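You operate a simulated robot arm through the tools that you are given. There is no shell and no other tool. Be economical: measure what you need, move in short steps, check, and stop when the job is done.

You run a simulated two-armed robot. Do the job below in one go: nothing can be reset, and whatever is moved stays where it is left.

## Task
Power off: stand the oiler on its ring mark, hold it, give the hook ring 3 shots and close up.
Fine: socket off and try the start first; put the oiler back where it stood; machine switch off, socket on again at the end. Set down upright: pump oiler.
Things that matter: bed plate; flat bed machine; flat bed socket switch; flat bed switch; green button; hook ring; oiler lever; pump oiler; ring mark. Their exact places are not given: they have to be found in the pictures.

Only the result counts: the job must be done as asked and must still hold three seconds after the hand-in. Knocking over, shifting, dropping, spilling or breaking anything else fails it.

## Robot
Two 6-joint arms with two-finger parallel grippers on one trunk, on a base that drives. Base frame: it is fixed to the floor where the robot stands at the start and does not move with it; the origin is under the middle of the robot, x ahead of it, y to its left, z up. Units: cm, degrees, N and s.
The left shoulder is at the start at [6, 18.7, 109.7], the right one opposite. With the tool pointing down near the work surface each hand reaches from about 24 to 62 cm from the robot's upright axis, wherever it stands, measured 20 degrees to its own side. Places, roughly: bed plate [50, 80, 80]; flat bed machine [50, 50, 90]; flat bed socket switch [50, -10, 80]; flat bed switch [30, 0, 80]; green button [30, 0, 80]; hook ring [50, 80, 80]; oiler lever [40, 100, 90]; ring mark [40, 80, 80]. Payload 1.57 kg a hand.
Tool frame (each hand has its own): the origin (TCP) lies between the finger pads and is the grasp point; the fingertips stand 3 cm ahead of it; z points along the fingers, y is the line along which they close. The gripper opens to 11 cm. The fingers are 2.4 cm wide and 1.2 cm thick; the gripper's body (4.8 by 11.2 cm) begins 7.8 cm behind the TCP.
Orientation is told as [roll, pitch, yaw] about the base's x, y, z axes, in that order, counted from this pose: with the fingers straight down and closing along the base's y, the tool's x points along the base's -x, its y along +y and its z along -z.

## Interface
- The arms move only by the tool servo_tool. It takes "left_moves", "right_moves" or both (then of equal length, played together; a hand with none holds still); each is a list of rows, each a list of 6 numbers: the shift along the base's x, y, z in units of 150 mm (1.0 is 150 mm), then the turn, a rotation vector about the base's x, y, z in units of 120 degrees (1.0 is 120 degrees). In form: [[tx, ty, tz, ax, ay, az], ...]. A call has 1 to 20 rows; each row is the pose to reach, as a shift and turn from the pose commanded when the call began. "left_fingers" and "right_fingers" are, for a hand that has rows, the gripper command, from -1 (shut) to 1 (fully open), values between in proportion, set as the call begins (left out, the last holds). A call with a number of a shift or a turn outside -1 to 1 is refused whole. Rows are played at 5 a second. More than 5 cm and 8.6 degrees between two rows, or a gripper value outside its range, and nothing of the call is played. A pose out of reach is approached as far as the arm can. The call stops where the force on the tool passes 40 N (or 10 N more than at its start, if that is more) or the arm is blocked; 0.2 s more then pass. Each finger travels about 15.3 cm/s and halts on what it meets, pressing with about 39 N; the grip force reading is that of the motor and also rises with nothing between the fingers. The clock runs only during rows and for 0.2 s after the last one: add rows that repeat a pose to give the fingers time. The reply holds the time, the measured pose of the TCP, the force on the tool along the base axes, the opening and the grip force, in the units named above and with some noise, with the torque about the TCP (base axes, N m) and any sound that the robot's microphone picked up.
- Cameras (640 x 400 px; columns grow to the right, rows downward): "scene" is now at [-1.37, 4.1, 163.38]; the picture's right is [0.61, -0.79, 0.00], its down [-0.71, -0.55, -0.45] and it looks along [0.36, 0.28, -0.89] (base axes); focal length 252 px, centre (320, 200). "left" rides on the left gripper at [7, -1.6, -14.1] in its tool frame; the picture's right is [0.23, 0.97, 0.00], its down [-0.86, 0.20, -0.48] and it looks along [-0.47, 0.11, 0.88] (tool axes); focal length 222 px, centre (320, 200). "right" rides on the right gripper at [7, 1.6, -14.1] in its tool frame; the picture's right is [-0.23, 0.97, 0.00], its down [-0.86, -0.20, -0.48] and it looks along [-0.47, -0.11, 0.88] (tool axes); focal length 222 px, centre (320, 200).
- snapshot(camera): a new picture of that camera. No time passes.
- move_column(by): slides the trunk up (or, below 0, down) by that many cm; the arms and the scene camera ride with it, the base frame stays. It gives what a move gives, with no picture.
- roll_base(legs): drives the robot by 1 to 6 legs, each [ahead, left, turn to the left] in cm, cm and degrees, along the robot's own axes; the way and the turn of a leg run together, so that a leg with both is an arc; at most 150 cm and 180 degrees a leg. The arms and the cameras ride along, it lands a little off, and it stops where it bumps. It gives what a move gives.
- head_to(pan, tilt): turns the head with the scene camera to pan (to the left, within 86 degrees either way) and tilt (down, from -29 to 69), counted from straight ahead of the robot. It gives what a move gives.
- point_at(camera, pixels): for up to 12 pixels [column, row] of the newest picture of that camera ("zoom" is the newest enlarged one), the place [x, y, z] in the base frame of the surface seen there, good to about 0.3 cm, but the place of the scene camera against the robot may be out by one fixed shift of up to 1.8 cm in any direction. No time passes.
- close_up(camera, box): a new picture of the part [left, top, right, bottom] of that camera's present view, enlarged. No time passes.
- close_job(): hands the job in; it is judged then, once.

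Keep the steps short. Do not move on a guess: measure, check each grasp and each placing, and mend mistakes. In all there are 80 turns and 58 pictures (those below and enlarged ones count). Leave the grippers open and the arms clear of the work at the hand-in unless told otherwise, and finish with a single line.

The tools are called after ">>>" by a JSON object that holds its "name" and its "arguments". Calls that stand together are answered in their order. servo_tool: Moves the arms, as the interface text tells. Its arguments: {"type":"object","properties":{"left_moves":{"type":"array"},"left_fingers":{"type":"number"},"right_moves":{"type":"array"},"right_fingers":{"type":"number"}},"required":[]} The other tools are called the same way: move_column (by) slides the trunk up or down; roll_base (legs) drives the base; head_to (pan, tilt) turns the head that bears the scene camera; snapshot (camera) takes a picture; point_at (camera, pixels) gives the place of the surface under pixels of a picture; close_up (camera, box) takes an enlarged picture of a part of a camera's view; close_job () hands the job in.

At the start:

```text
time: 0.0
left_position: [29.25, 40.01, 107.21]
left_orientation: [0.0, 0.0, 0.0]
left_force: [0.0, 0.3, -0.1]
left_moment: [0.0, 0.01, 0.06]
left_width: 11.02
left_grasp_force: 0.0
right_position: [33.98, 4.62, 101.79]
right_orientation: [0.1, 0.0, -0.1]
right_force: [0.0, -0.2, -0.3]
right_moment: [0.04, -0.03, -0.02]
right_width: 11.01
right_grasp_force: 0.1
trunk travel left (down, up): [-72.5, 26.5]
robot x, y, heading: [0.03, -0.01, -0.2]
head pan, tilt: [37.8, 63.1]
```

scene: 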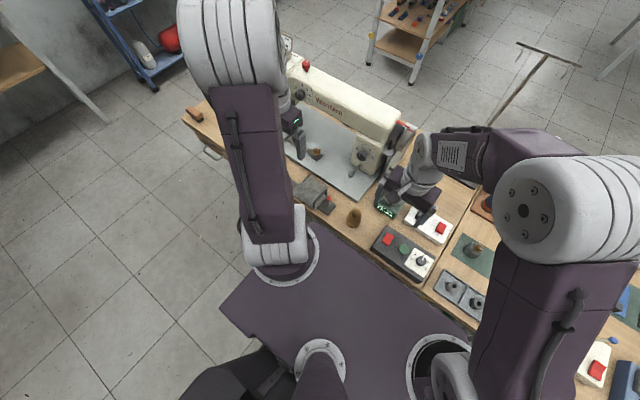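
right: 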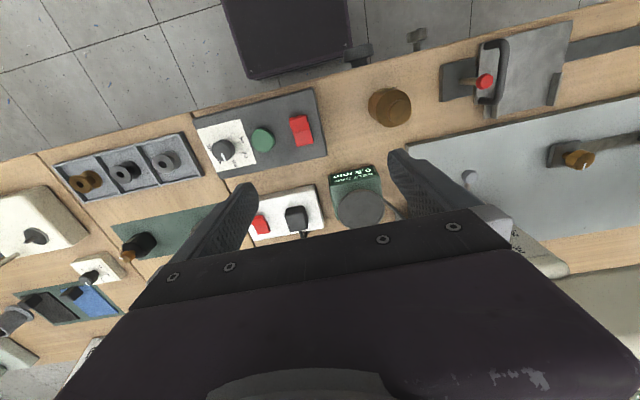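
left: 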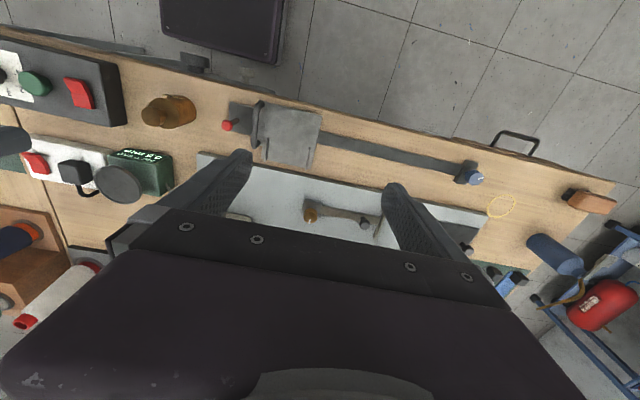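

I see the bench with the sewing machine, a yellow ring mark at left (500,206) and a blue can at left (555,255). First I enlarge the relevant parts.

>>> {"name": "close_up", "arguments": {"camera": "left", "box": [440, 130, 640, 330]}}

>>> {"name": "close_up", "arguments": {"camera": "right", "box": [180, 70, 420, 250]}}

>>> {"name": "close_up", "arguments": {"camera": "scene", "box": [180, 40, 500, 290]}}

>>> {"name": "point_at", "arguments": {"camera": "left", "pixels": [[500, 206], [555, 255], [590, 200], [470, 177], [468, 247], [310, 215], [370, 222], [230, 125], [78, 93], [34, 83], [36, 163], [74, 172]]}}

>>> {"name": "point_at", "arguments": {"camera": "right", "pixels": [[224, 150], [263, 140], [301, 130], [260, 224], [296, 217], [390, 106], [360, 205], [485, 82], [580, 158], [140, 246], [75, 292], [35, 237]]}}

```text
2.00 times, centred on (540, 230) of left
```

zoom: 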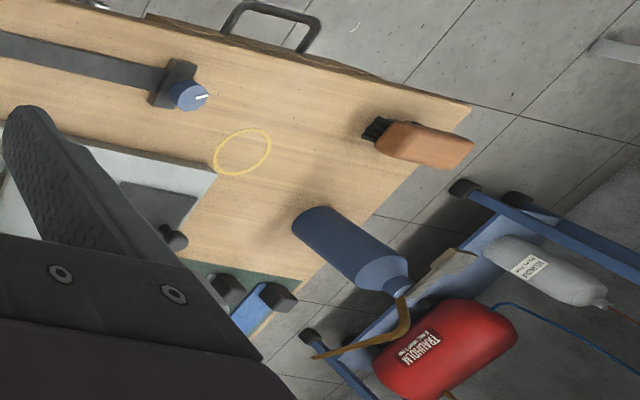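

```text
2.22 times, centred on (300, 160) of right
```

zoom: 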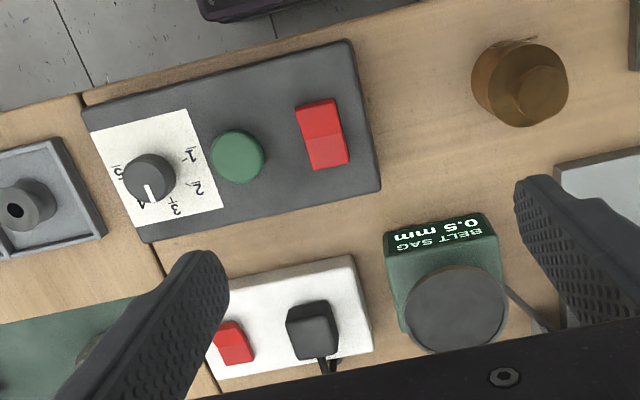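

```text
1.60 times, centred on (340, 165) of scene
```

zoom: 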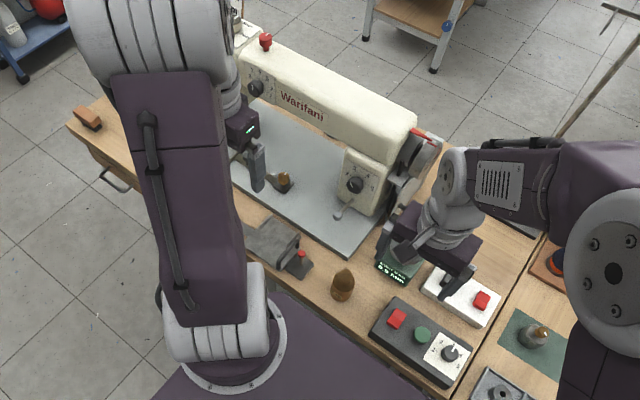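

```text
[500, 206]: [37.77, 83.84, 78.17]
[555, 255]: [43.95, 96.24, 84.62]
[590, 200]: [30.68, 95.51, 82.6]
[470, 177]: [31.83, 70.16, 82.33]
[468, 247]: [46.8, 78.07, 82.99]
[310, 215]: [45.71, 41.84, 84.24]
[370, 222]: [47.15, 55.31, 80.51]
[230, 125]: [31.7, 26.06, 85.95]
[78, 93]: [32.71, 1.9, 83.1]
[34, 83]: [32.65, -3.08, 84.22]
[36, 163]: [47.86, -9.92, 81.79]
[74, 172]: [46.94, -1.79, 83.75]
```

```text
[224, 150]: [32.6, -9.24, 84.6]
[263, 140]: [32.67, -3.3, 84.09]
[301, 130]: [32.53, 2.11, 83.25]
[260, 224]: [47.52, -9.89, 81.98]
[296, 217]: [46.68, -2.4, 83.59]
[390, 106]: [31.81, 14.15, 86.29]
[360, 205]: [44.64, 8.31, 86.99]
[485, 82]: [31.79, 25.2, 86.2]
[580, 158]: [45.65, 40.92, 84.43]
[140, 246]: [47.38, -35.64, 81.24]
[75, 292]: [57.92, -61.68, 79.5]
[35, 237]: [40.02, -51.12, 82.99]
```

The red rocker plus green button on the grey box near [32.5,2] are the machine switch and start. The white box near [47.5,-10] is the socket switch. I enlarge them further to read the rocker positions, and the hook end of the bed plate.

>>> {"name": "close_up", "arguments": {"camera": "right", "box": [190, 85, 330, 172]}}

>>> {"name": "close_up", "arguments": {"camera": "left", "box": [0, 50, 160, 210]}}

>>> {"name": "close_up", "arguments": {"camera": "left", "box": [400, 150, 540, 290]}}

```text
4.57 times, centred on (260, 128) of right
```

zoom: 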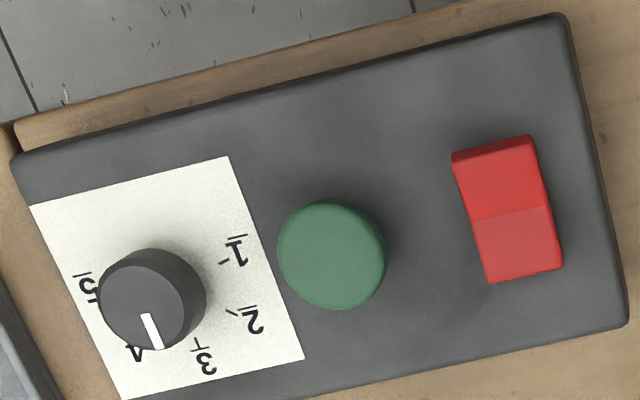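

```text
2.50 times, centred on (80, 130) of left
```

zoom: 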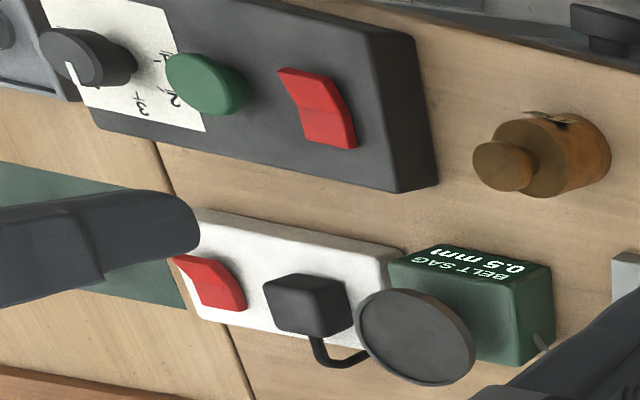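

```text
2.86 times, centred on (470, 220) of left
```

zoom: 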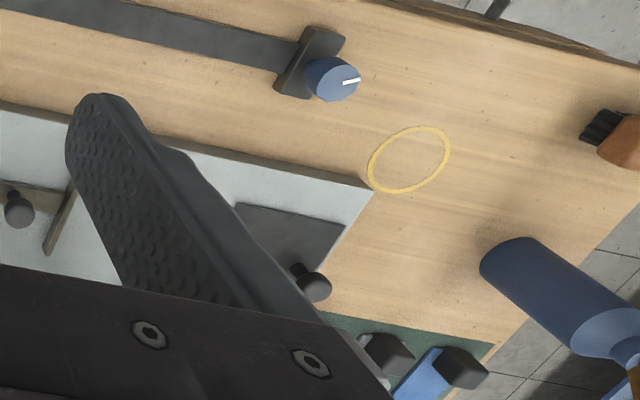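

Now I measure heights along both rockers and the button with the right camera zoomed.

>>> {"name": "close_up", "arguments": {"camera": "right", "box": [240, 105, 320, 155]}}

>>> {"name": "point_at", "arguments": {"camera": "right", "pixels": [[296, 118], [298, 124], [301, 131], [303, 138], [305, 144], [264, 140], [278, 160], [256, 214], [258, 219], [261, 226], [264, 231], [275, 235]]}}

>>> {"name": "close_up", "arguments": {"camera": "right", "box": [235, 185, 331, 245]}}

```text
8.00 times, centred on (280, 130) of right
```

zoom: 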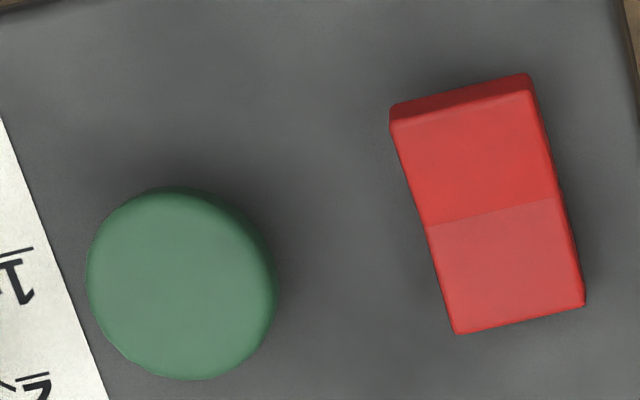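

```text
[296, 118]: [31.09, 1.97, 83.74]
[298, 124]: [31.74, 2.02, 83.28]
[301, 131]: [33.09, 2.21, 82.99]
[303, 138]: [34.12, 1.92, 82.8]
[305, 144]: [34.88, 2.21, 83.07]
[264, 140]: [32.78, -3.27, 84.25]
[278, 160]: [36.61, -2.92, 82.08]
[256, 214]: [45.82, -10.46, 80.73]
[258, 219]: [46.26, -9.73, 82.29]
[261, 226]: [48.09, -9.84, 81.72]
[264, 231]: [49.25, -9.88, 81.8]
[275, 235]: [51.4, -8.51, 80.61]
```

```text
6.67 times, centred on (283, 215) of right
```

zoom: 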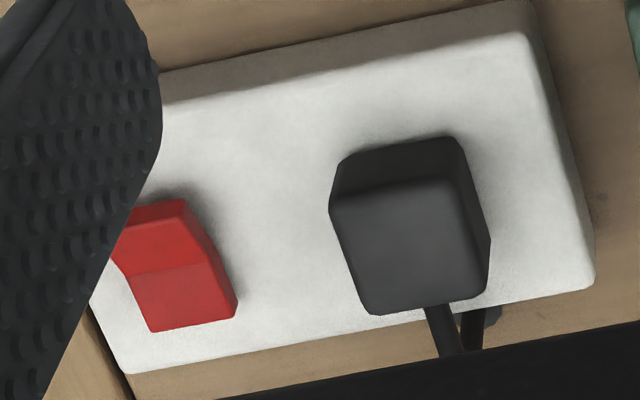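

Both rockers have the near half raised (machine near z 83.7 against far 82.9; socket 82.3 against 81.8). So each one goes over by pressing its near half. I close the right hand and move it above the near half of the socket rocker.

>>> {"name": "servo_tool", "arguments": {"right_fingers": -1, "right_moves": [[0.16, -0.19, -0.0, 0, 0, 0], [0.33, -0.38, -0.05, 0, 0, 0], [0.5, -0.58, -0.2, 0, 0, 0], [0.67, -0.77, -0.4, 0, 0, 0], [0.82, -0.96, -0.6, 0, 0, 0], [0.82, -0.96, -0.8, 0, 0, 0], [0.82, -0.96, -0.9, 0, 0, 0], [0.82, -0.96, -0.9, 0, 0, 0]]}}

>>> {"name": "snapshot", "arguments": {"camera": "right"}}

```text
time: 1.8
left_position: [29.44, 40.0, 107.35]
left_orientation: [0.0, 0.0, 0.1]
left_force: [-0.4, 0.4, 0.5]
left_moment: [0.0, 0.0, -0.01]
left_width: 10.99
left_grasp_force: 0.1
right_position: [46.22, -9.52, 88.23]
right_orientation: [0.0, 0.0, 0.1]
right_force: [0.0, 0.4, -1.1]
right_moment: [-0.02, -0.02, -0.01]
right_width: 0.0
right_grasp_force: 21.3
trunk travel left (down, up): [-72.5, 26.5]
robot x, y, heading: [0.12, -0.13, -0.4]
head pan, tilt: [37.8, 63.1]
```

```text
46 pictures are left
```

right: 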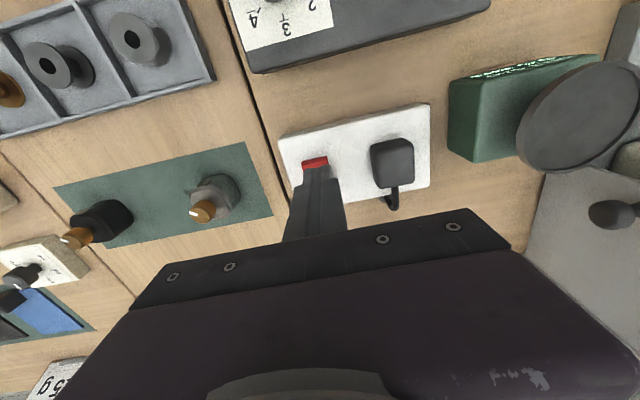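

The fingertips stand over the rocker's near half. I press down in small steps, then lift.

>>> {"name": "servo_tool", "arguments": {"right_moves": [[0, -0.02, -0.06, 0, 0, 0], [0, -0.02, -0.12, 0, 0, 0], [0, -0.02, -0.16, 0, 0, 0], [0, -0.02, -0.19, 0, 0, 0], [0, -0.02, -0.21, 0, 0, 0], [0, -0.02, -0.23, 0, 0, 0], [0, -0.02, -0.25, 0, 0, 0], [0, -0.02, -0.26, 0, 0, 0]]}}

```text
time: 3.6
left_position: [29.03, 40.06, 107.31]
left_orientation: [0.0, -0.3, 0.1]
left_force: [-0.4, 1.0, 0.4]
left_moment: [0.02, -0.01, -0.02]
left_width: 11.0
left_grasp_force: 0.0
right_position: [46.33, -9.96, 84.85]
right_orientation: [0.1, -0.6, -0.1]
right_force: [3.3, -6.1, 34.6]
right_moment: [-0.23, -0.1, 0.05]
right_width: 0.0
right_grasp_force: 21.5
trunk travel left (down, up): [-72.5, 26.5]
robot x, y, heading: [0.04, 0.03, -0.0]
head pan, tilt: [37.8, 63.1]
heard: click
```

A click. I lift off, go over to the green button and look at both switches from there.

>>> {"name": "servo_tool", "arguments": {"right_moves": [[0, 0, 0.25, 0, 0, 0], [0, 0, 0.5, 0, 0, 0], [-0.2, 0.1, 0.5, 0, 0, 0], [-0.45, 0.22, 0.5, 0, 0, 0], [-0.7, 0.34, 0.5, 0, 0, 0], [-0.9, 0.44, 0.5, 0, 0, 0], [-0.9, 0.44, 0.5, 0, 0, 0]]}}

>>> {"name": "snapshot", "arguments": {"camera": "right"}}

>>> {"name": "close_up", "arguments": {"camera": "left", "box": [0, 130, 96, 190]}}

```text
time: 5.2
left_position: [29.29, 40.02, 107.37]
left_orientation: [0.1, 0.0, 0.0]
left_force: [0.0, -0.1, 0.1]
left_moment: [-0.02, 0.01, -0.01]
left_width: 11.0
left_grasp_force: 0.1
right_position: [32.96, -3.36, 91.8]
right_orientation: [0.0, 0.1, 0.0]
right_force: [0.4, 0.1, 0.0]
right_moment: [-0.03, 0.02, -0.06]
right_width: 0.0
right_grasp_force: 21.1
trunk travel left (down, up): [-72.5, 26.5]
robot x, y, heading: [0.21, -0.03, 0.2]
head pan, tilt: [37.8, 63.1]
```

```text
45 pictures are left
```

right: 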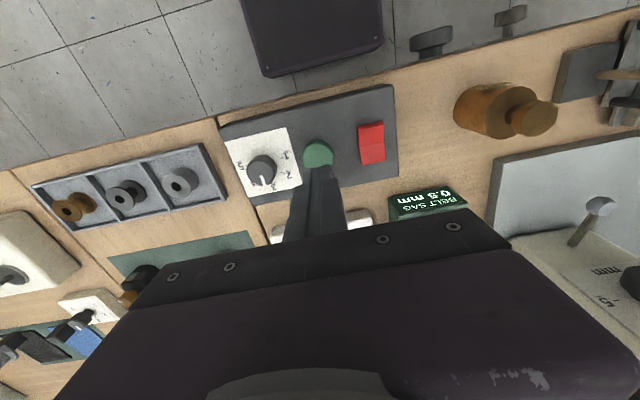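

```text
6.67 times, centred on (48, 160) of left
```

zoom: 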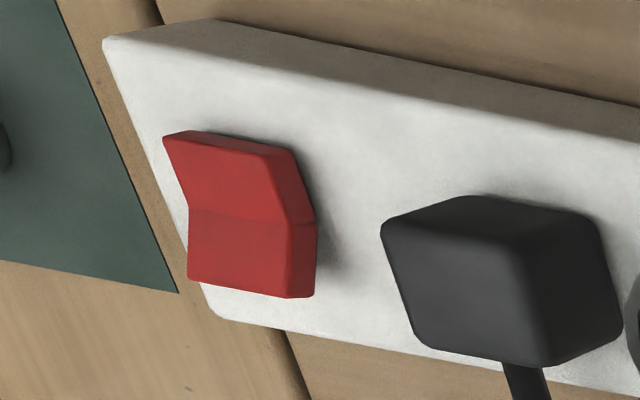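

The socket rocker has tipped: its near half is now flat and its far half raised. Next I try the start by pressing the green button.

>>> {"name": "servo_tool", "arguments": {"right_moves": [[-0.02, 0, -0.1, 0, 0, 0], [-0.02, 0, -0.2, 0, 0, 0], [-0.02, 0, -0.26, 0, 0, 0], [-0.02, 0, -0.29, 0, 0, 0], [-0.02, 0, -0.31, 0, 0, 0], [-0.02, 0, -0.33, 0, 0, 0], [-0.02, 0, -0.35, 0, 0, 0], [-0.02, 0, -0.37, 0, 0, 0], [-0.02, 0, -0.38, 0, 0, 0]]}}

```text
time: 7.2
left_position: [29.31, 39.98, 107.37]
left_orientation: [0.0, 0.1, 0.0]
left_force: [-0.2, 0.0, 0.6]
left_moment: [-0.04, 0.02, 0.04]
left_width: 10.99
left_grasp_force: 0.1
right_position: [32.6, -3.42, 86.23]
right_orientation: [0.0, 0.0, 0.1]
right_force: [2.0, 0.6, 3.1]
right_moment: [0.0, -0.06, -0.01]
right_width: 0.0
right_grasp_force: 21.8
trunk travel left (down, up): [-72.5, 26.5]
robot x, y, heading: [0.25, -0.22, 0.2]
head pan, tilt: [37.8, 63.1]
heard: click
```

A click and no running sound, so the machine is dead. I lift, move over the near half of the machine's red rocker (31.2, 2.0), press it, and lift again.

>>> {"name": "servo_tool", "arguments": {"right_moves": [[0, 0, 0.15, 0, 0, 0], [0, 0, 0.3, 0, 0, 0], [-0.05, 0.2, 0.3, 0, 0, 0], [-0.1, 0.36, 0.3, 0, 0, 0], [-0.1, 0.36, 0.2, 0, 0, 0], [-0.1, 0.36, 0.1, 0, 0, 0], [-0.1, 0.36, 0.06, 0, 0, 0], [-0.1, 0.36, 0.03, 0, 0, 0], [-0.1, 0.36, 0.0, 0, 0, 0], [-0.1, 0.36, -0.03, 0, 0, 0], [-0.1, 0.36, -0.05, 0, 0, 0]]}}

```text
time: 9.6
left_position: [29.05, 39.95, 107.5]
left_orientation: [0.1, -0.1, 0.0]
left_force: [0.5, 0.0, -0.2]
left_moment: [-0.01, -0.02, 0.03]
left_width: 10.97
left_grasp_force: 0.0
right_position: [31.0, 2.02, 85.87]
right_orientation: [0.3, -0.4, 0.0]
right_force: [-6.4, -8.5, 36.4]
right_moment: [-0.37, -0.01, 0.09]
right_width: 0.0
right_grasp_force: 21.3
trunk travel left (down, up): [-72.5, 26.5]
robot x, y, heading: [0.04, -0.0, 0.0]
head pan, tilt: [37.8, 63.1]
heard: click
stopped in row 11 (right hand): the force on the tool passed its limit (the readings are from after the stop); the commanded pose is now the measured one
```

A click again. I lift the right hand well clear and check the rocker and the way to the left.

>>> {"name": "servo_tool", "arguments": {"right_moves": [[0, 0, 0.3, 0, 0, 0], [0, 0, 0.6, 0, 0, 0], [0, 0, 0.9, 0, 0, 0], [0, 0, 1.0, 0, 0, 0], [0, 0, 1.0, 0, 0, 0]]}}

>>> {"name": "close_up", "arguments": {"camera": "left", "box": [0, 50, 128, 130]}}

>>> {"name": "head_to", "arguments": {"pan": 75, "tilt": 40}}

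>>> {"name": "snapshot", "arguments": {"camera": "scene"}}

```text
time: 10.8
left_position: [29.37, 39.97, 107.35]
left_orientation: [0.0, 0.0, 0.0]
left_force: [0.2, 0.2, 0.4]
left_moment: [0.06, 0.0, 0.01]
left_width: 10.99
left_grasp_force: 0.0
right_position: [31.3, 2.07, 100.83]
right_orientation: [0.1, -0.3, 0.1]
right_force: [0.3, 0.0, 0.1]
right_moment: [-0.01, -0.02, 0.01]
right_width: 0.01
right_grasp_force: 20.7
trunk travel left (down, up): [-72.5, 26.5]
robot x, y, heading: [0.1, 0.07, -0.0]
head pan, tilt: [37.8, 63.1]
```

```text
5.00 times, centred on (64, 90) of left
```

zoom: 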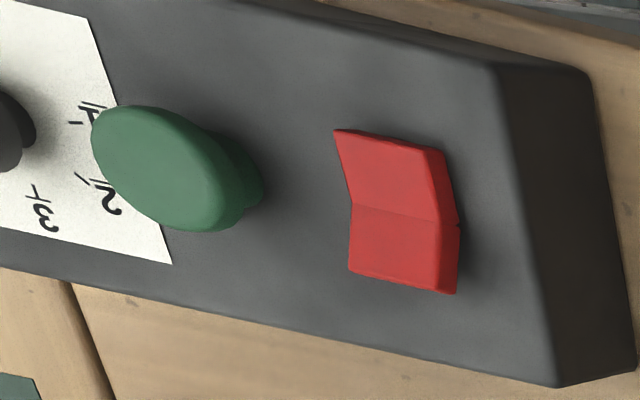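

```text
time: 11.8
left_position: [29.41, 40.0, 107.38]
left_orientation: [0.0, 0.1, 0.0]
left_force: [0.1, -0.3, 0.2]
left_moment: [0.02, 0.03, 0.02]
left_width: 11.0
left_grasp_force: 0.0
right_position: [31.37, 2.07, 100.79]
right_orientation: [0.3, -0.3, -0.1]
right_force: [-0.9, 0.2, -0.3]
right_moment: [-0.01, 0.01, 0.02]
right_width: 0.0
right_grasp_force: 20.9
trunk travel left (down, up): [-72.5, 26.5]
robot x, y, heading: [0.07, 0.1, 0.1]
head pan, tilt: [75.0, 40.0]
```

```text
42 pictures are left
```

scene: 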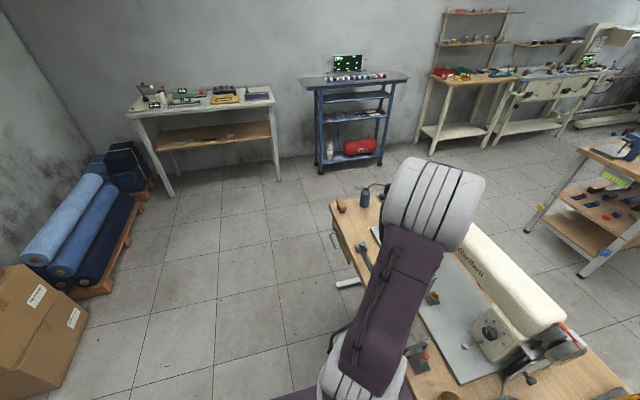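

The machine rocker now mirrors its old state, so it is off, and the floor to the left is free. The drawer handle sticks out of the bench front, so I drive in three legs: back, left about 82 cm, then forward most of the way.

>>> {"name": "roll_base", "arguments": {"legs": [[-8, 0, 0], [0, 82, 0]]}}

>>> {"name": "head_to", "arguments": {"pan": 10, "tilt": 50}}

>>> {"name": "snapshot", "arguments": {"camera": "scene"}}

>>> {"name": "snapshot", "arguments": {"camera": "left"}}

>>> {"name": "snapshot", "arguments": {"camera": "right"}}

```text
time: 16.8
left_position: [21.32, 122.21, 107.5]
left_orientation: [0.1, 0.0, 0.1]
left_force: [0.5, -0.6, 0.6]
left_moment: [-0.02, 0.03, -0.02]
left_width: 11.0
left_grasp_force: 0.0
right_position: [23.36, 84.15, 100.75]
right_orientation: [0.3, -0.3, 0.1]
right_force: [0.4, 0.5, -1.1]
right_moment: [-0.02, -0.01, 0.0]
right_width: 0.0
right_grasp_force: 21.1
trunk travel left (down, up): [-72.5, 26.5]
robot x, y, heading: [-7.88, 81.83, 0.2]
head pan, tilt: [75.0, 40.0]
```

```text
time: 18.2
left_position: [21.4, 122.13, 107.3]
left_orientation: [0.0, 0.0, 0.1]
left_force: [-1.4, 0.0, -0.9]
left_moment: [-0.01, 0.01, 0.01]
left_width: 10.98
left_grasp_force: 0.1
right_position: [23.43, 84.25, 100.68]
right_orientation: [0.3, -0.2, 0.0]
right_force: [-0.1, -0.4, 0.1]
right_moment: [0.04, 0.02, 0.03]
right_width: 0.0
right_grasp_force: 21.1
trunk travel left (down, up): [-72.5, 26.5]
robot x, y, heading: [-7.56, 82.12, 0.1]
head pan, tilt: [10.0, 50.0]
```

```text
41 pictures are left
```

scene: 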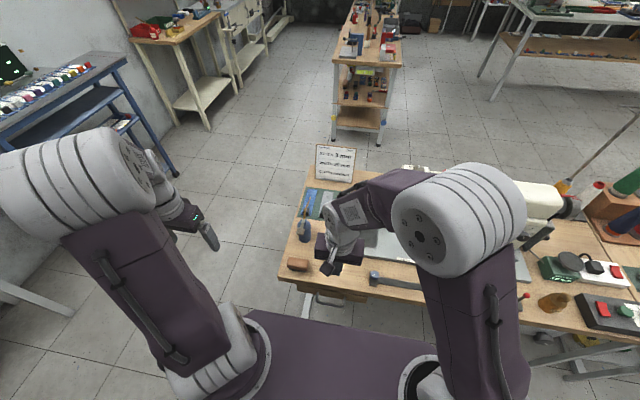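

```text
40 pictures are left
```

left: 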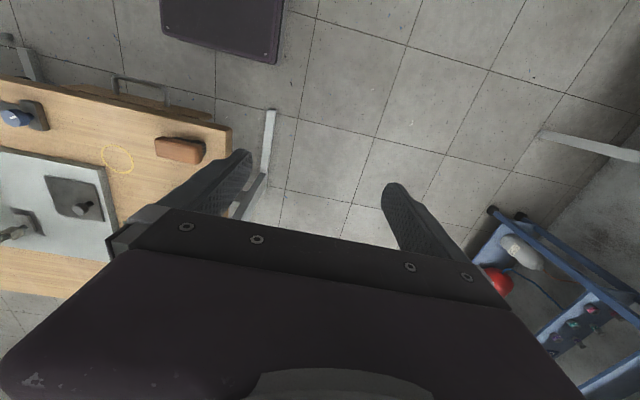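

```text
39 pictures are left
```

right: 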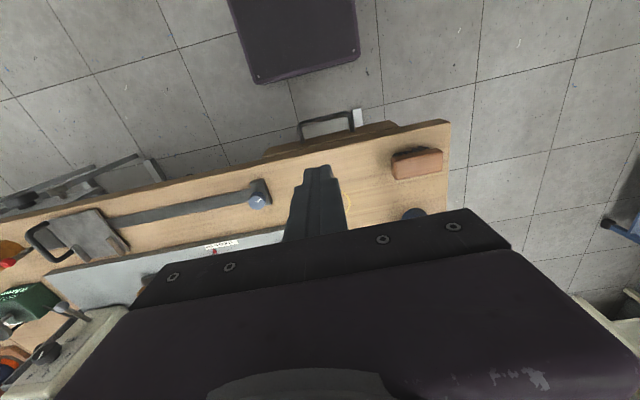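

There is a placard behind the bed plate at scene (335,163). I enlarge it and the area with the oiler.

>>> {"name": "close_up", "arguments": {"camera": "scene", "box": [305, 135, 369, 185]}}

>>> {"name": "close_up", "arguments": {"camera": "scene", "box": [270, 180, 430, 300]}}

```text
8.00 times, centred on (337, 160) of scene
```

zoom: 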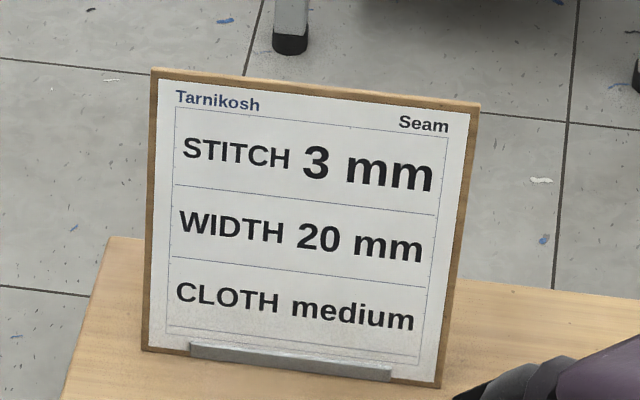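

```text
3.33 times, centred on (350, 240) of scene
```

zoom: 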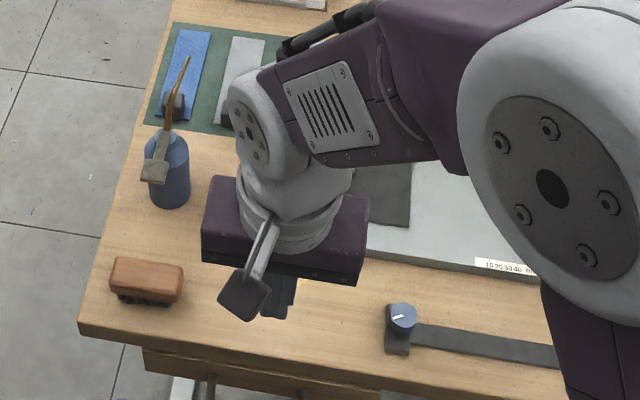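

The oiler stands at about [44,96] with a grey lever toward the robot and a brass spout pointing away from it. I drive forward and move the right arm aside to see better.

>>> {"name": "roll_base", "arguments": {"legs": [[7, 0, 0]]}}

>>> {"name": "servo_tool", "arguments": {"right_moves": [[-0.05, -0.25, 0.05, 0, 0, 0], [-0.1, -0.5, 0.1, 0, 0, 0], [-0.1, -0.75, 0.2, 0, 0, 0], [-0.1, -1.0, 0.3, 0, 0, 0]], "left_moves": [[0, -0.25, 0.1, 0, 0, 0], [0, -0.45, 0.2, 0, 0, 0], [0, -0.45, 0.2, 0, 0, 0], [0, -0.45, 0.2, 0, 0, 0]]}}

>>> {"name": "head_to", "arguments": {"pan": 15, "tilt": 60}}

>>> {"name": "snapshot", "arguments": {"camera": "scene"}}

>>> {"name": "snapshot", "arguments": {"camera": "left"}}

```text
time: 19.2
left_position: [28.06, 122.13, 107.49]
left_orientation: [-0.1, -0.2, 0.1]
left_force: [0.3, 0.2, 0.2]
left_moment: [-0.03, -0.01, -0.01]
left_width: 11.0
left_grasp_force: 0.1
right_position: [30.15, 84.31, 100.81]
right_orientation: [0.3, -0.5, 0.0]
right_force: [-0.4, -0.2, 0.7]
right_moment: [0.02, 0.0, -0.04]
right_width: 0.0
right_grasp_force: 21.6
trunk travel left (down, up): [-72.5, 26.5]
robot x, y, heading: [-1.22, 82.47, 0.2]
head pan, tilt: [10.0, 50.0]
```

```text
time: 20.2
left_position: [28.21, 115.2, 110.35]
left_orientation: [0.1, -0.1, 0.1]
left_force: [0.3, -1.2, -0.2]
left_moment: [0.02, -0.01, 0.0]
left_width: 10.99
left_grasp_force: 0.1
right_position: [28.71, 69.07, 105.33]
right_orientation: [0.3, -0.4, 0.2]
right_force: [0.2, 0.2, 0.6]
right_moment: [0.01, -0.04, -0.04]
right_width: 0.0
right_grasp_force: 21.6
trunk travel left (down, up): [-72.5, 26.5]
robot x, y, heading: [-0.83, 82.42, 0.0]
head pan, tilt: [10.0, 50.0]
```

```text
time: 20.9
left_position: [28.32, 115.38, 110.24]
left_orientation: [0.1, 0.0, 0.1]
left_force: [0.4, 0.3, 0.8]
left_moment: [-0.05, 0.0, 0.0]
left_width: 11.0
left_grasp_force: 0.0
right_position: [28.84, 69.34, 105.27]
right_orientation: [0.3, -0.4, 0.2]
right_force: [-0.4, -0.4, -0.5]
right_moment: [0.01, -0.02, 0.02]
right_width: 0.0
right_grasp_force: 21.4
trunk travel left (down, up): [-72.5, 26.5]
robot x, y, heading: [-0.83, 81.79, 0.0]
head pan, tilt: [15.0, 60.0]
```

```text
36 pictures are left
```

scene: 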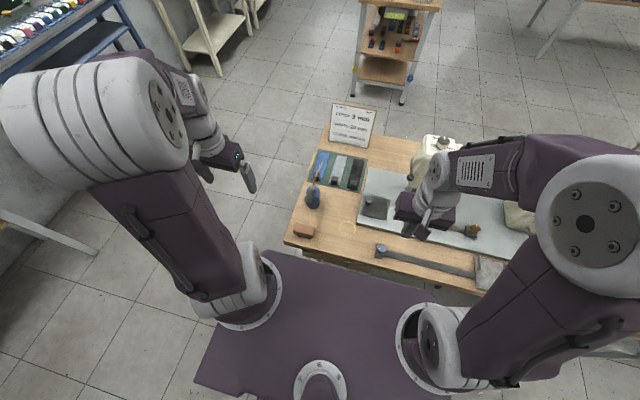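

```text
35 pictures are left
```

left: 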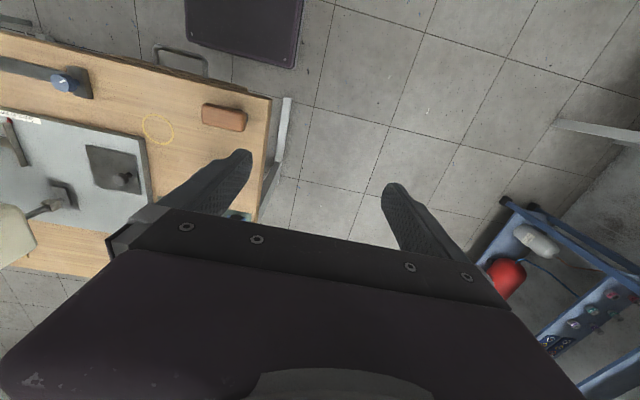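

>>> {"name": "close_up", "arguments": {"camera": "scene", "box": [290, 140, 418, 260]}}

>>> {"name": "point_at", "arguments": {"camera": "zoom", "pixels": [[110, 290], [115, 240], [140, 195], [125, 260], [125, 335], [285, 455], [360, 350], [435, 320], [480, 340], [330, 360], [520, 360], [90, 480]]}}

>>> {"name": "close_up", "arguments": {"camera": "left", "box": [60, 90, 200, 230]}}

>>> {"name": "point_at", "arguments": {"camera": "left", "pixels": [[158, 116], [144, 129], [173, 130], [158, 144], [126, 177], [87, 148], [136, 152], [138, 192], [95, 186], [112, 165], [60, 200], [150, 200]]}}

```text
3.33 times, centred on (354, 200) of scene
```

zoom: 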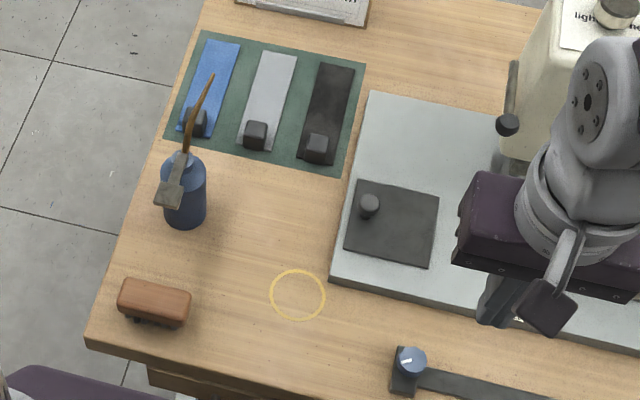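

```text
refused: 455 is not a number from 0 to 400
```

```text
2.86 times, centred on (130, 160) of left
```

zoom: 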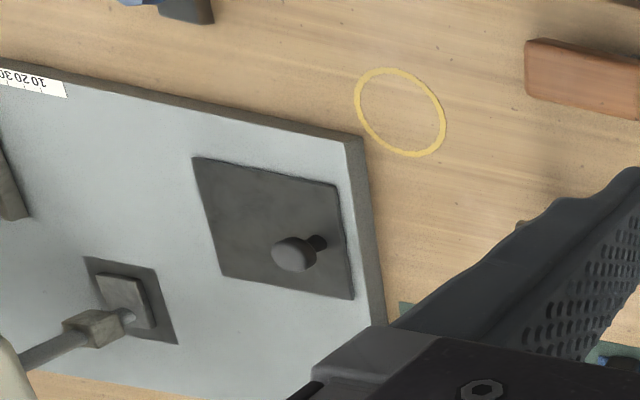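

```text
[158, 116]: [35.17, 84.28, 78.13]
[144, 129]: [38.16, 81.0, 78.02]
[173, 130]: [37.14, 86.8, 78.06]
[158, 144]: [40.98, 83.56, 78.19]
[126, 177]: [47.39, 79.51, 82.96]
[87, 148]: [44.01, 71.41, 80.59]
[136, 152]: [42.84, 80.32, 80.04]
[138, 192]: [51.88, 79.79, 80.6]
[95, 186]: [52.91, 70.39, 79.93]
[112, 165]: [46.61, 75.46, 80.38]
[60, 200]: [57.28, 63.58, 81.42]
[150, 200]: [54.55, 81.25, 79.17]
```

A dark cover plate (x 43–52, y 70.5–80) with a knob at [47.4,79.5,83] lies on the bed and likely covers the hook ring. I enlarge it and measure the oiler.

>>> {"name": "close_up", "arguments": {"camera": "left", "box": [76, 136, 156, 196]}}

>>> {"name": "close_up", "arguments": {"camera": "scene", "box": [292, 148, 356, 220]}}

>>> {"name": "point_at", "arguments": {"camera": "zoom", "pixels": [[205, 105], [180, 150], [155, 205], [120, 255], [90, 300], [180, 240], [140, 345], [160, 370], [190, 345], [95, 275], [120, 310], [185, 180]]}}

```text
6.67 times, centred on (116, 166) of left
```

zoom: 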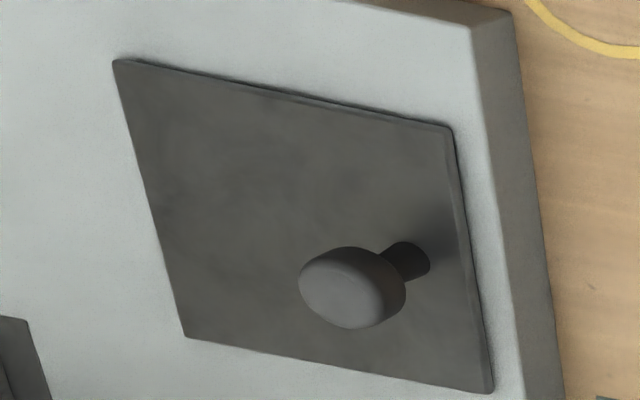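

```text
5.56 times, centred on (324, 184) of scene
```

zoom: 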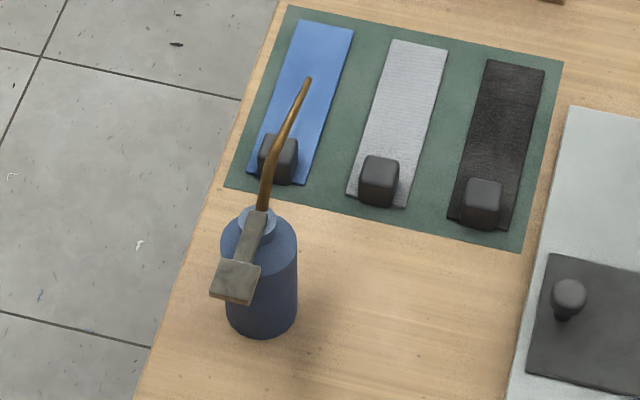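

```text
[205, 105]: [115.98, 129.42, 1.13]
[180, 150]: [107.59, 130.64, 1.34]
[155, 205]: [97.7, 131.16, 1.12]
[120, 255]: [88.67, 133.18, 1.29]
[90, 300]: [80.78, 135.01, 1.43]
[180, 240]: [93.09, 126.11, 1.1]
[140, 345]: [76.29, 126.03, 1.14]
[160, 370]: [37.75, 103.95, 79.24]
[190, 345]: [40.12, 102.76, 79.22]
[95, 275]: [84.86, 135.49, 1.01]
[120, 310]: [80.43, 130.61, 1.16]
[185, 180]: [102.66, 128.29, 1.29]
```

I misaimed; now the right pixels on that zoom: spout tip (308,82), spout base (262,208), lever paddle (235,280), body.

>>> {"name": "point_at", "arguments": {"camera": "zoom", "pixels": [[308, 81], [285, 130], [264, 200], [255, 225], [236, 270], [235, 285], [220, 296], [262, 300], [285, 300], [240, 320], [568, 295], [260, 330]]}}

>>> {"name": "point_at", "arguments": {"camera": "scene", "pixels": [[347, 220], [347, 236], [339, 228], [355, 228]]}}

```text
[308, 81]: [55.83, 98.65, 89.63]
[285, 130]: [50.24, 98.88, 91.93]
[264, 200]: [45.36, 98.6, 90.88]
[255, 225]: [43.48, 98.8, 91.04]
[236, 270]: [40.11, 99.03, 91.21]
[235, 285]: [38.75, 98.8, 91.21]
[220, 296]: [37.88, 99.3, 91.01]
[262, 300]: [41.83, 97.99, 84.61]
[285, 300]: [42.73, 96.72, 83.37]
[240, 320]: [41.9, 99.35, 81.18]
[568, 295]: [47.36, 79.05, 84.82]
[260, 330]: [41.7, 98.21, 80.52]
```

```text
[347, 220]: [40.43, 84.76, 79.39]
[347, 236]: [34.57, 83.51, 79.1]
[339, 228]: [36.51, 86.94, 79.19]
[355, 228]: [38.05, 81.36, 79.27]
```

The scene camera reads about 1.1 cm too high. The can's axis is near [44.3, 98.4], with the spout along +x (tip about x 55.8, z 88.5) and the lever end at about [38, 99, 90]. I bring the left hand over the cover plate's knob, partly closed, to look and try sliding it.

>>> {"name": "servo_tool", "arguments": {"left_fingers": -0.2, "left_moves": [[0.15, -0.25, 0, 0, 0, 0], [0.3, -0.5, 0, 0, 0, 0], [0.45, -0.75, 0, 0, 0, 0], [0.6, -1.0, 0, 0, 0, 0], [0.8, -1.0, -0.2, 0, 0, 0]]}}

>>> {"name": "servo_tool", "arguments": {"left_moves": [[0.15, -0.25, -0.1, 0, 0, 0], [0.3, -0.5, -0.1, 0, 0, 0], [0.45, -0.75, -0.2, 0, 0, 0], [0.45, -0.95, -0.4, 0, 0, 0], [0.45, -1.0, -0.6, 0, 0, 0], [0.45, -1.0, -0.6, 0, 0, 0]]}}

>>> {"name": "snapshot", "arguments": {"camera": "left"}}

```text
time: 22.1
left_position: [40.37, 100.3, 107.01]
left_orientation: [0.0, 0.2, 0.2]
left_force: [0.7, 0.6, -0.2]
left_moment: [0.01, 0.02, -0.02]
left_width: 4.4
left_grasp_force: 0.0
right_position: [29.14, 69.29, 105.25]
right_orientation: [0.2, -0.2, 0.3]
right_force: [0.2, 0.1, -0.5]
right_moment: [-0.03, 0.09, -0.01]
right_width: 0.01
right_grasp_force: 21.7
trunk travel left (down, up): [-72.5, 26.5]
robot x, y, heading: [-1.04, 82.42, 0.0]
head pan, tilt: [15.0, 60.0]
```

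```text
time: 23.5
left_position: [46.94, 85.41, 98.19]
left_orientation: [-0.1, 0.0, 0.1]
left_force: [0.8, -1.4, -0.5]
left_moment: [0.01, 0.0, 0.02]
left_width: 4.4
left_grasp_force: 0.1
right_position: [28.8, 69.22, 105.28]
right_orientation: [0.1, -0.4, 0.1]
right_force: [0.8, 0.0, -0.3]
right_moment: [0.01, 0.03, 0.02]
right_width: 0.0
right_grasp_force: 21.5
trunk travel left (down, up): [-72.5, 26.5]
robot x, y, heading: [-0.72, 82.12, 0.3]
head pan, tilt: [15.0, 60.0]
```

```text
30 pictures are left
```

left: 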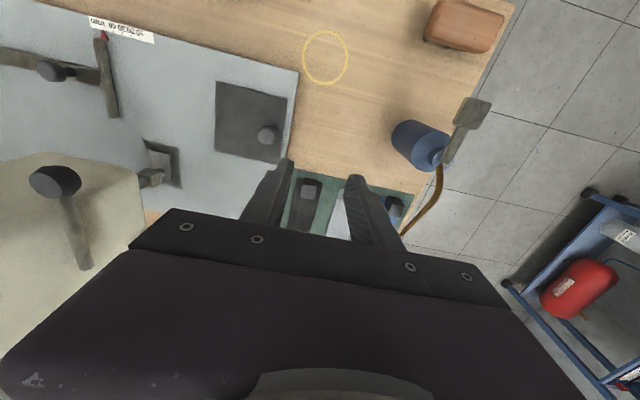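

Good view. I measure the knob, the plate's corners and the oiler from this accurate camera.

>>> {"name": "point_at", "arguments": {"camera": "left", "pixels": [[266, 135], [217, 84], [286, 98], [277, 160], [217, 146], [299, 72], [420, 145], [404, 140], [471, 112], [453, 148], [403, 233], [430, 150]]}}

>>> {"name": "point_at", "arguments": {"camera": "left", "pixels": [[432, 125], [413, 165], [440, 150], [480, 105], [462, 122], [437, 170], [440, 190], [420, 220], [326, 32], [326, 83], [303, 57], [347, 57]]}}

>>> {"name": "close_up", "arguments": {"camera": "left", "box": [370, 80, 510, 250]}}

```text
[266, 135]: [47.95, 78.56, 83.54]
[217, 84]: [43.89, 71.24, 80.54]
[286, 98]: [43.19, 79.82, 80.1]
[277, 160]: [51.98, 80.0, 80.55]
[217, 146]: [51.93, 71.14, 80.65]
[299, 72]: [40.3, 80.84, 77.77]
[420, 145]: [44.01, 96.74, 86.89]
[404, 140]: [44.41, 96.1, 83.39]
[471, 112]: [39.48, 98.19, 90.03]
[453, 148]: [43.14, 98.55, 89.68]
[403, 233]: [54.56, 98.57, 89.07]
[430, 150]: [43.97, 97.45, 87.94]
```

```text
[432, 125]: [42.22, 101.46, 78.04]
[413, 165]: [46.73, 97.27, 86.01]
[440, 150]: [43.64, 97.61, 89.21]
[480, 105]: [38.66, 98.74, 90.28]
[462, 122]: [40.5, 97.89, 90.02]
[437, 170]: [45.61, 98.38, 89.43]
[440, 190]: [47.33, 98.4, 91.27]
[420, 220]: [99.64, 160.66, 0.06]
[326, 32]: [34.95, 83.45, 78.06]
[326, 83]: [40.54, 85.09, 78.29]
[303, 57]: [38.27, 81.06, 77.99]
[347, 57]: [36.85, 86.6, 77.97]
```

```text
2.35 times, centred on (440, 165) of left
```

zoom: 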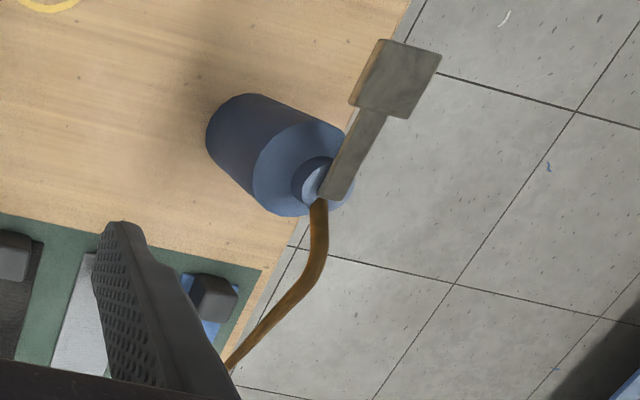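

Ring mark centre is [37.7, 83.9]; the can axis is about [44.0, 98.5], radius 2.7. The knob is at [47.8, 78.6] with its top at z 83.5. I lower the open fingers around the knob.

>>> {"name": "servo_tool", "arguments": {"left_moves": [[0.04, -0.2, 0, 0, 0, 0], [0.05, -0.45, 0, 0, 0, 0], [0.05, -0.455, -0.3, 0, 0, 0], [0.05, -0.455, -0.6, 0, 0, 0], [0.05, -0.455, -0.8, 0, 0, 0], [0.05, -0.455, -0.9, 0, 0, 0], [0.05, -0.455, -0.92, 0, 0, 0]]}}

>>> {"name": "snapshot", "arguments": {"camera": "left"}}

```text
time: 25.1
left_position: [47.88, 78.48, 84.51]
left_orientation: [0.0, 0.0, 0.2]
left_force: [-0.2, 0.2, 0.3]
left_moment: [0.01, -0.03, 0.03]
left_width: 4.38
left_grasp_force: 0.0
right_position: [28.89, 69.21, 105.2]
right_orientation: [0.3, -0.3, 0.1]
right_force: [-0.4, -0.7, 0.3]
right_moment: [0.06, 0.0, 0.01]
right_width: 0.01
right_grasp_force: 22.1
trunk travel left (down, up): [-72.5, 26.5]
robot x, y, heading: [-0.86, 82.36, 0.2]
head pan, tilt: [15.0, 60.0]
```

```text
28 pictures are left
```

left: 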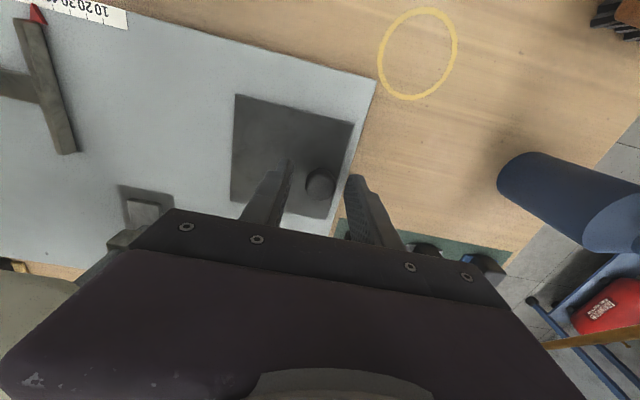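

The knob lies between the fingers. I close on it.

>>> {"name": "servo_tool", "arguments": {"left_fingers": -1, "left_moves": [[0, 0, 0, 0, 0, 0], [0, 0, 0, 0, 0, 0], [0, 0, 0, 0, 0, 0]]}}

```text
time: 25.9
left_position: [47.83, 78.63, 84.59]
left_orientation: [0.0, 0.1, 0.2]
left_force: [-0.6, 2.9, -2.0]
left_moment: [0.05, -0.16, 0.0]
left_width: 2.29
left_grasp_force: 35.2
right_position: [28.9, 69.26, 105.24]
right_orientation: [0.2, -0.3, 0.3]
right_force: [0.2, -0.5, -0.2]
right_moment: [-0.01, -0.01, 0.0]
right_width: 0.01
right_grasp_force: 21.2
trunk travel left (down, up): [-72.5, 26.5]
robot x, y, heading: [-0.44, 82.41, -0.0]
head pan, tilt: [15.0, 60.0]
```

Held at 2.29 cm. I pull gently 1.5 cm to the left (+y) and read the force.

>>> {"name": "servo_tool", "arguments": {"left_moves": [[0, 0.03, 0, 0, 0, 0], [0, 0.06, 0, 0, 0, 0], [0, 0.1, 0, 0, 0, 0]]}}

```text
time: 26.7
left_position: [47.84, 80.18, 84.51]
left_orientation: [-0.1, 0.0, 0.0]
left_force: [1.5, -0.7, 0.1]
left_moment: [-0.06, -0.21, -0.02]
left_width: 2.28
left_grasp_force: 35.0
right_position: [28.85, 69.34, 105.17]
right_orientation: [0.4, -0.3, 0.2]
right_force: [-0.1, 1.1, -0.5]
right_moment: [0.0, 0.03, 0.02]
right_width: 0.01
right_grasp_force: 21.3
trunk travel left (down, up): [-72.5, 26.5]
robot x, y, heading: [-1.06, 82.17, 0.4]
head pan, tilt: [15.0, 60.0]
```

It slides freely. I pull about 6 cm more and look at what it uncovers.

>>> {"name": "servo_tool", "arguments": {"left_moves": [[0, 0.1, 0, 0, 0, 0], [0, 0.2, 0, 0, 0, 0], [0, 0.3, 0, 0, 0, 0], [0, 0.4, 0, 0, 0, 0]]}}

>>> {"name": "close_up", "arguments": {"camera": "left", "box": [180, 60, 420, 220]}}

```text
time: 27.7
left_position: [47.81, 86.16, 84.65]
left_orientation: [0.1, -0.1, 0.2]
left_force: [4.1, 0.1, 3.4]
left_moment: [-0.06, -0.52, -0.01]
left_width: 2.28
left_grasp_force: 35.4
right_position: [28.92, 69.23, 105.25]
right_orientation: [0.1, -0.3, 0.2]
right_force: [0.3, 0.1, -0.5]
right_moment: [0.01, -0.03, -0.02]
right_width: 0.0
right_grasp_force: 21.0
trunk travel left (down, up): [-72.5, 26.5]
robot x, y, heading: [-1.24, 82.06, -0.0]
head pan, tilt: [15.0, 60.0]
```

```text
2.50 times, centred on (300, 140) of left
```

zoom: 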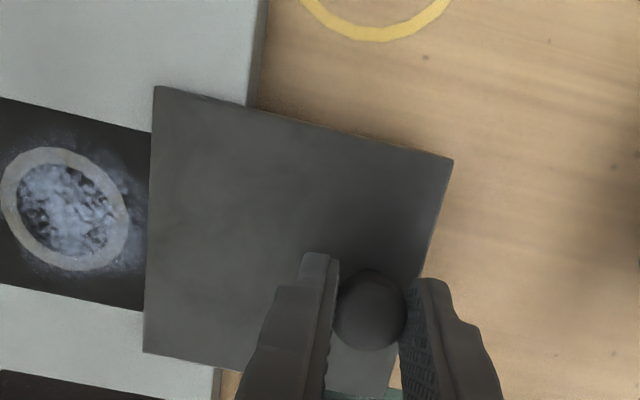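

The hook ring shows at zoom (65,207). I measure it, then check for an end stop, so I know the plate is guided before letting go.

>>> {"name": "point_at", "arguments": {"camera": "zoom", "pixels": [[10, 200], [122, 210], [65, 152], [68, 264], [65, 207], [152, 220], [300, 160], [440, 165], [260, 60]]}}

>>> {"name": "servo_tool", "arguments": {"left_moves": [[0, 0.04, 0, 0, 0, 0], [0, 0.08, 0, 0, 0, 0], [0, 0.12, 0, 0, 0, 0]]}}

```text
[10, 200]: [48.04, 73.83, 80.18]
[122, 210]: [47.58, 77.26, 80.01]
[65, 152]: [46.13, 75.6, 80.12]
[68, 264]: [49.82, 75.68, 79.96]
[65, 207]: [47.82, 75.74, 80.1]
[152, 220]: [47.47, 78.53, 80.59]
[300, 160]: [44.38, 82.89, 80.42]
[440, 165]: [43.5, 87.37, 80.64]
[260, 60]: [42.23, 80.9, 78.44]
```

```text
time: 28.5
left_position: [47.86, 87.9, 84.56]
left_orientation: [0.0, -0.1, 0.1]
left_force: [5.2, 0.0, 5.6]
left_moment: [-0.01, 0.21, 0.02]
left_width: 2.31
left_grasp_force: 35.5
right_position: [28.96, 69.33, 105.28]
right_orientation: [0.4, -0.4, 0.0]
right_force: [-1.1, 0.1, -0.6]
right_moment: [0.0, -0.02, -0.02]
right_width: 0.0
right_grasp_force: 21.4
trunk travel left (down, up): [-72.5, 26.5]
robot x, y, heading: [-1.17, 82.45, 0.1]
head pan, tilt: [15.0, 60.0]
```

The ring centre is [47.8, 75.6]. No end stop yet. I go back to about 7 cm open and lift by 0.3 cm to feel whether the plate is guided.

>>> {"name": "servo_tool", "arguments": {"left_moves": [[0, -0.08, 0, 0, 0, 0], [0, -0.15, 0, 0, 0, 0], [0, -0.15, 0.01, 0, 0, 0], [0, -0.15, 0.02, 0, 0, 0], [0, -0.15, 0.02, 0, 0, 0]]}}

```text
time: 29.7
left_position: [47.95, 85.7, 84.55]
left_orientation: [0.2, 0.3, 0.1]
left_force: [4.1, -0.7, -21.8]
left_moment: [0.0, -0.59, 0.02]
left_width: 2.31
left_grasp_force: 35.8
right_position: [29.14, 69.24, 105.16]
right_orientation: [0.3, -0.2, 0.1]
right_force: [0.1, -0.1, 1.1]
right_moment: [0.03, 0.0, -0.04]
right_width: 0.04
right_grasp_force: 21.7
trunk travel left (down, up): [-72.5, 26.5]
robot x, y, heading: [-0.87, 82.13, 0.1]
head pan, tilt: [15.0, 60.0]
```

Lifting meets 22 N without motion, so the plate runs in a guide. I bring it back to about 7.8 cm open, let go and raise the left hand.

>>> {"name": "servo_tool", "arguments": {"left_moves": [[0, 0, -0.02, 0, 0, 0], [0, 0.06, -0.02, 0, 0, 0], [0, 0.06, -0.02, 0, 0, 0]]}}

>>> {"name": "servo_tool", "arguments": {"left_fingers": -0.1, "left_moves": [[0, 0, 0, 0, 0, 0], [0, 0, 0, 0, 0, 0], [0, 0, 0.2, 0, 0, 0], [0, 0, 0.5, 0, 0, 0], [-0.05, 0.2, 0.8, 0, 0, 0], [-0.1, 0.45, 1.0, 0, 0, 0]]}}

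```text
time: 30.5
left_position: [47.76, 86.54, 84.67]
left_orientation: [0.1, 0.0, 0.1]
left_force: [1.2, -0.3, 4.5]
left_moment: [-0.03, 0.93, -0.02]
left_width: 2.3
left_grasp_force: 35.9
right_position: [28.84, 69.33, 105.27]
right_orientation: [0.3, -0.3, 0.2]
right_force: [-0.3, -0.3, -1.0]
right_moment: [0.01, 0.0, 0.01]
right_width: 0.0
right_grasp_force: 21.1
trunk travel left (down, up): [-72.5, 26.5]
robot x, y, heading: [-1.18, 82.06, -0.2]
head pan, tilt: [15.0, 60.0]
```

```text
refused: row 5 steps farther than a row can; nothing moved
```

>>> {"name": "servo_tool", "arguments": {"left_fingers": -0.1, "left_moves": [[0, 0, 0, 0, 0, 0], [0, 0, 0, 0, 0, 0], [0, 0, 0.2, 0, 0, 0], [0, 0, 0.5, 0, 0, 0], [0, 0, 0.8, 0, 0, 0], [-0.1, 0.2, 1.0, 0, 0, 0], [-0.3, 0.45, 1.0, 0, 0, 0], [-0.5, 0.7, 1.0, 0, 0, 0], [-0.7, 0.95, 1.0, 0, 0, 0], [-0.9, 1.0, 1.0, 0, 0, 0]]}}

>>> {"name": "snapshot", "arguments": {"camera": "scene"}}

```text
time: 32.7
left_position: [34.15, 101.59, 99.77]
left_orientation: [0.2, -0.1, 0.1]
left_force: [0.0, -0.3, 0.0]
left_moment: [0.0, 0.01, 0.01]
left_width: 4.96
left_grasp_force: 0.1
right_position: [28.85, 69.27, 105.23]
right_orientation: [0.3, -0.4, 0.1]
right_force: [-0.6, -0.1, 0.1]
right_moment: [0.0, -0.01, -0.01]
right_width: 0.0
right_grasp_force: 21.6
trunk travel left (down, up): [-72.5, 26.5]
robot x, y, heading: [-0.93, 81.82, 0.1]
head pan, tilt: [15.0, 60.0]
```

```text
26 pictures are left
```

scene: 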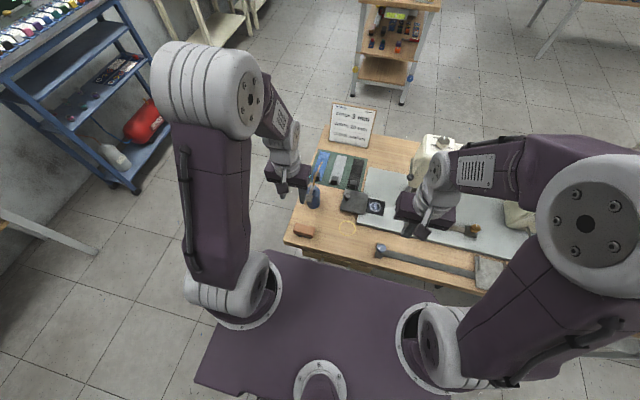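

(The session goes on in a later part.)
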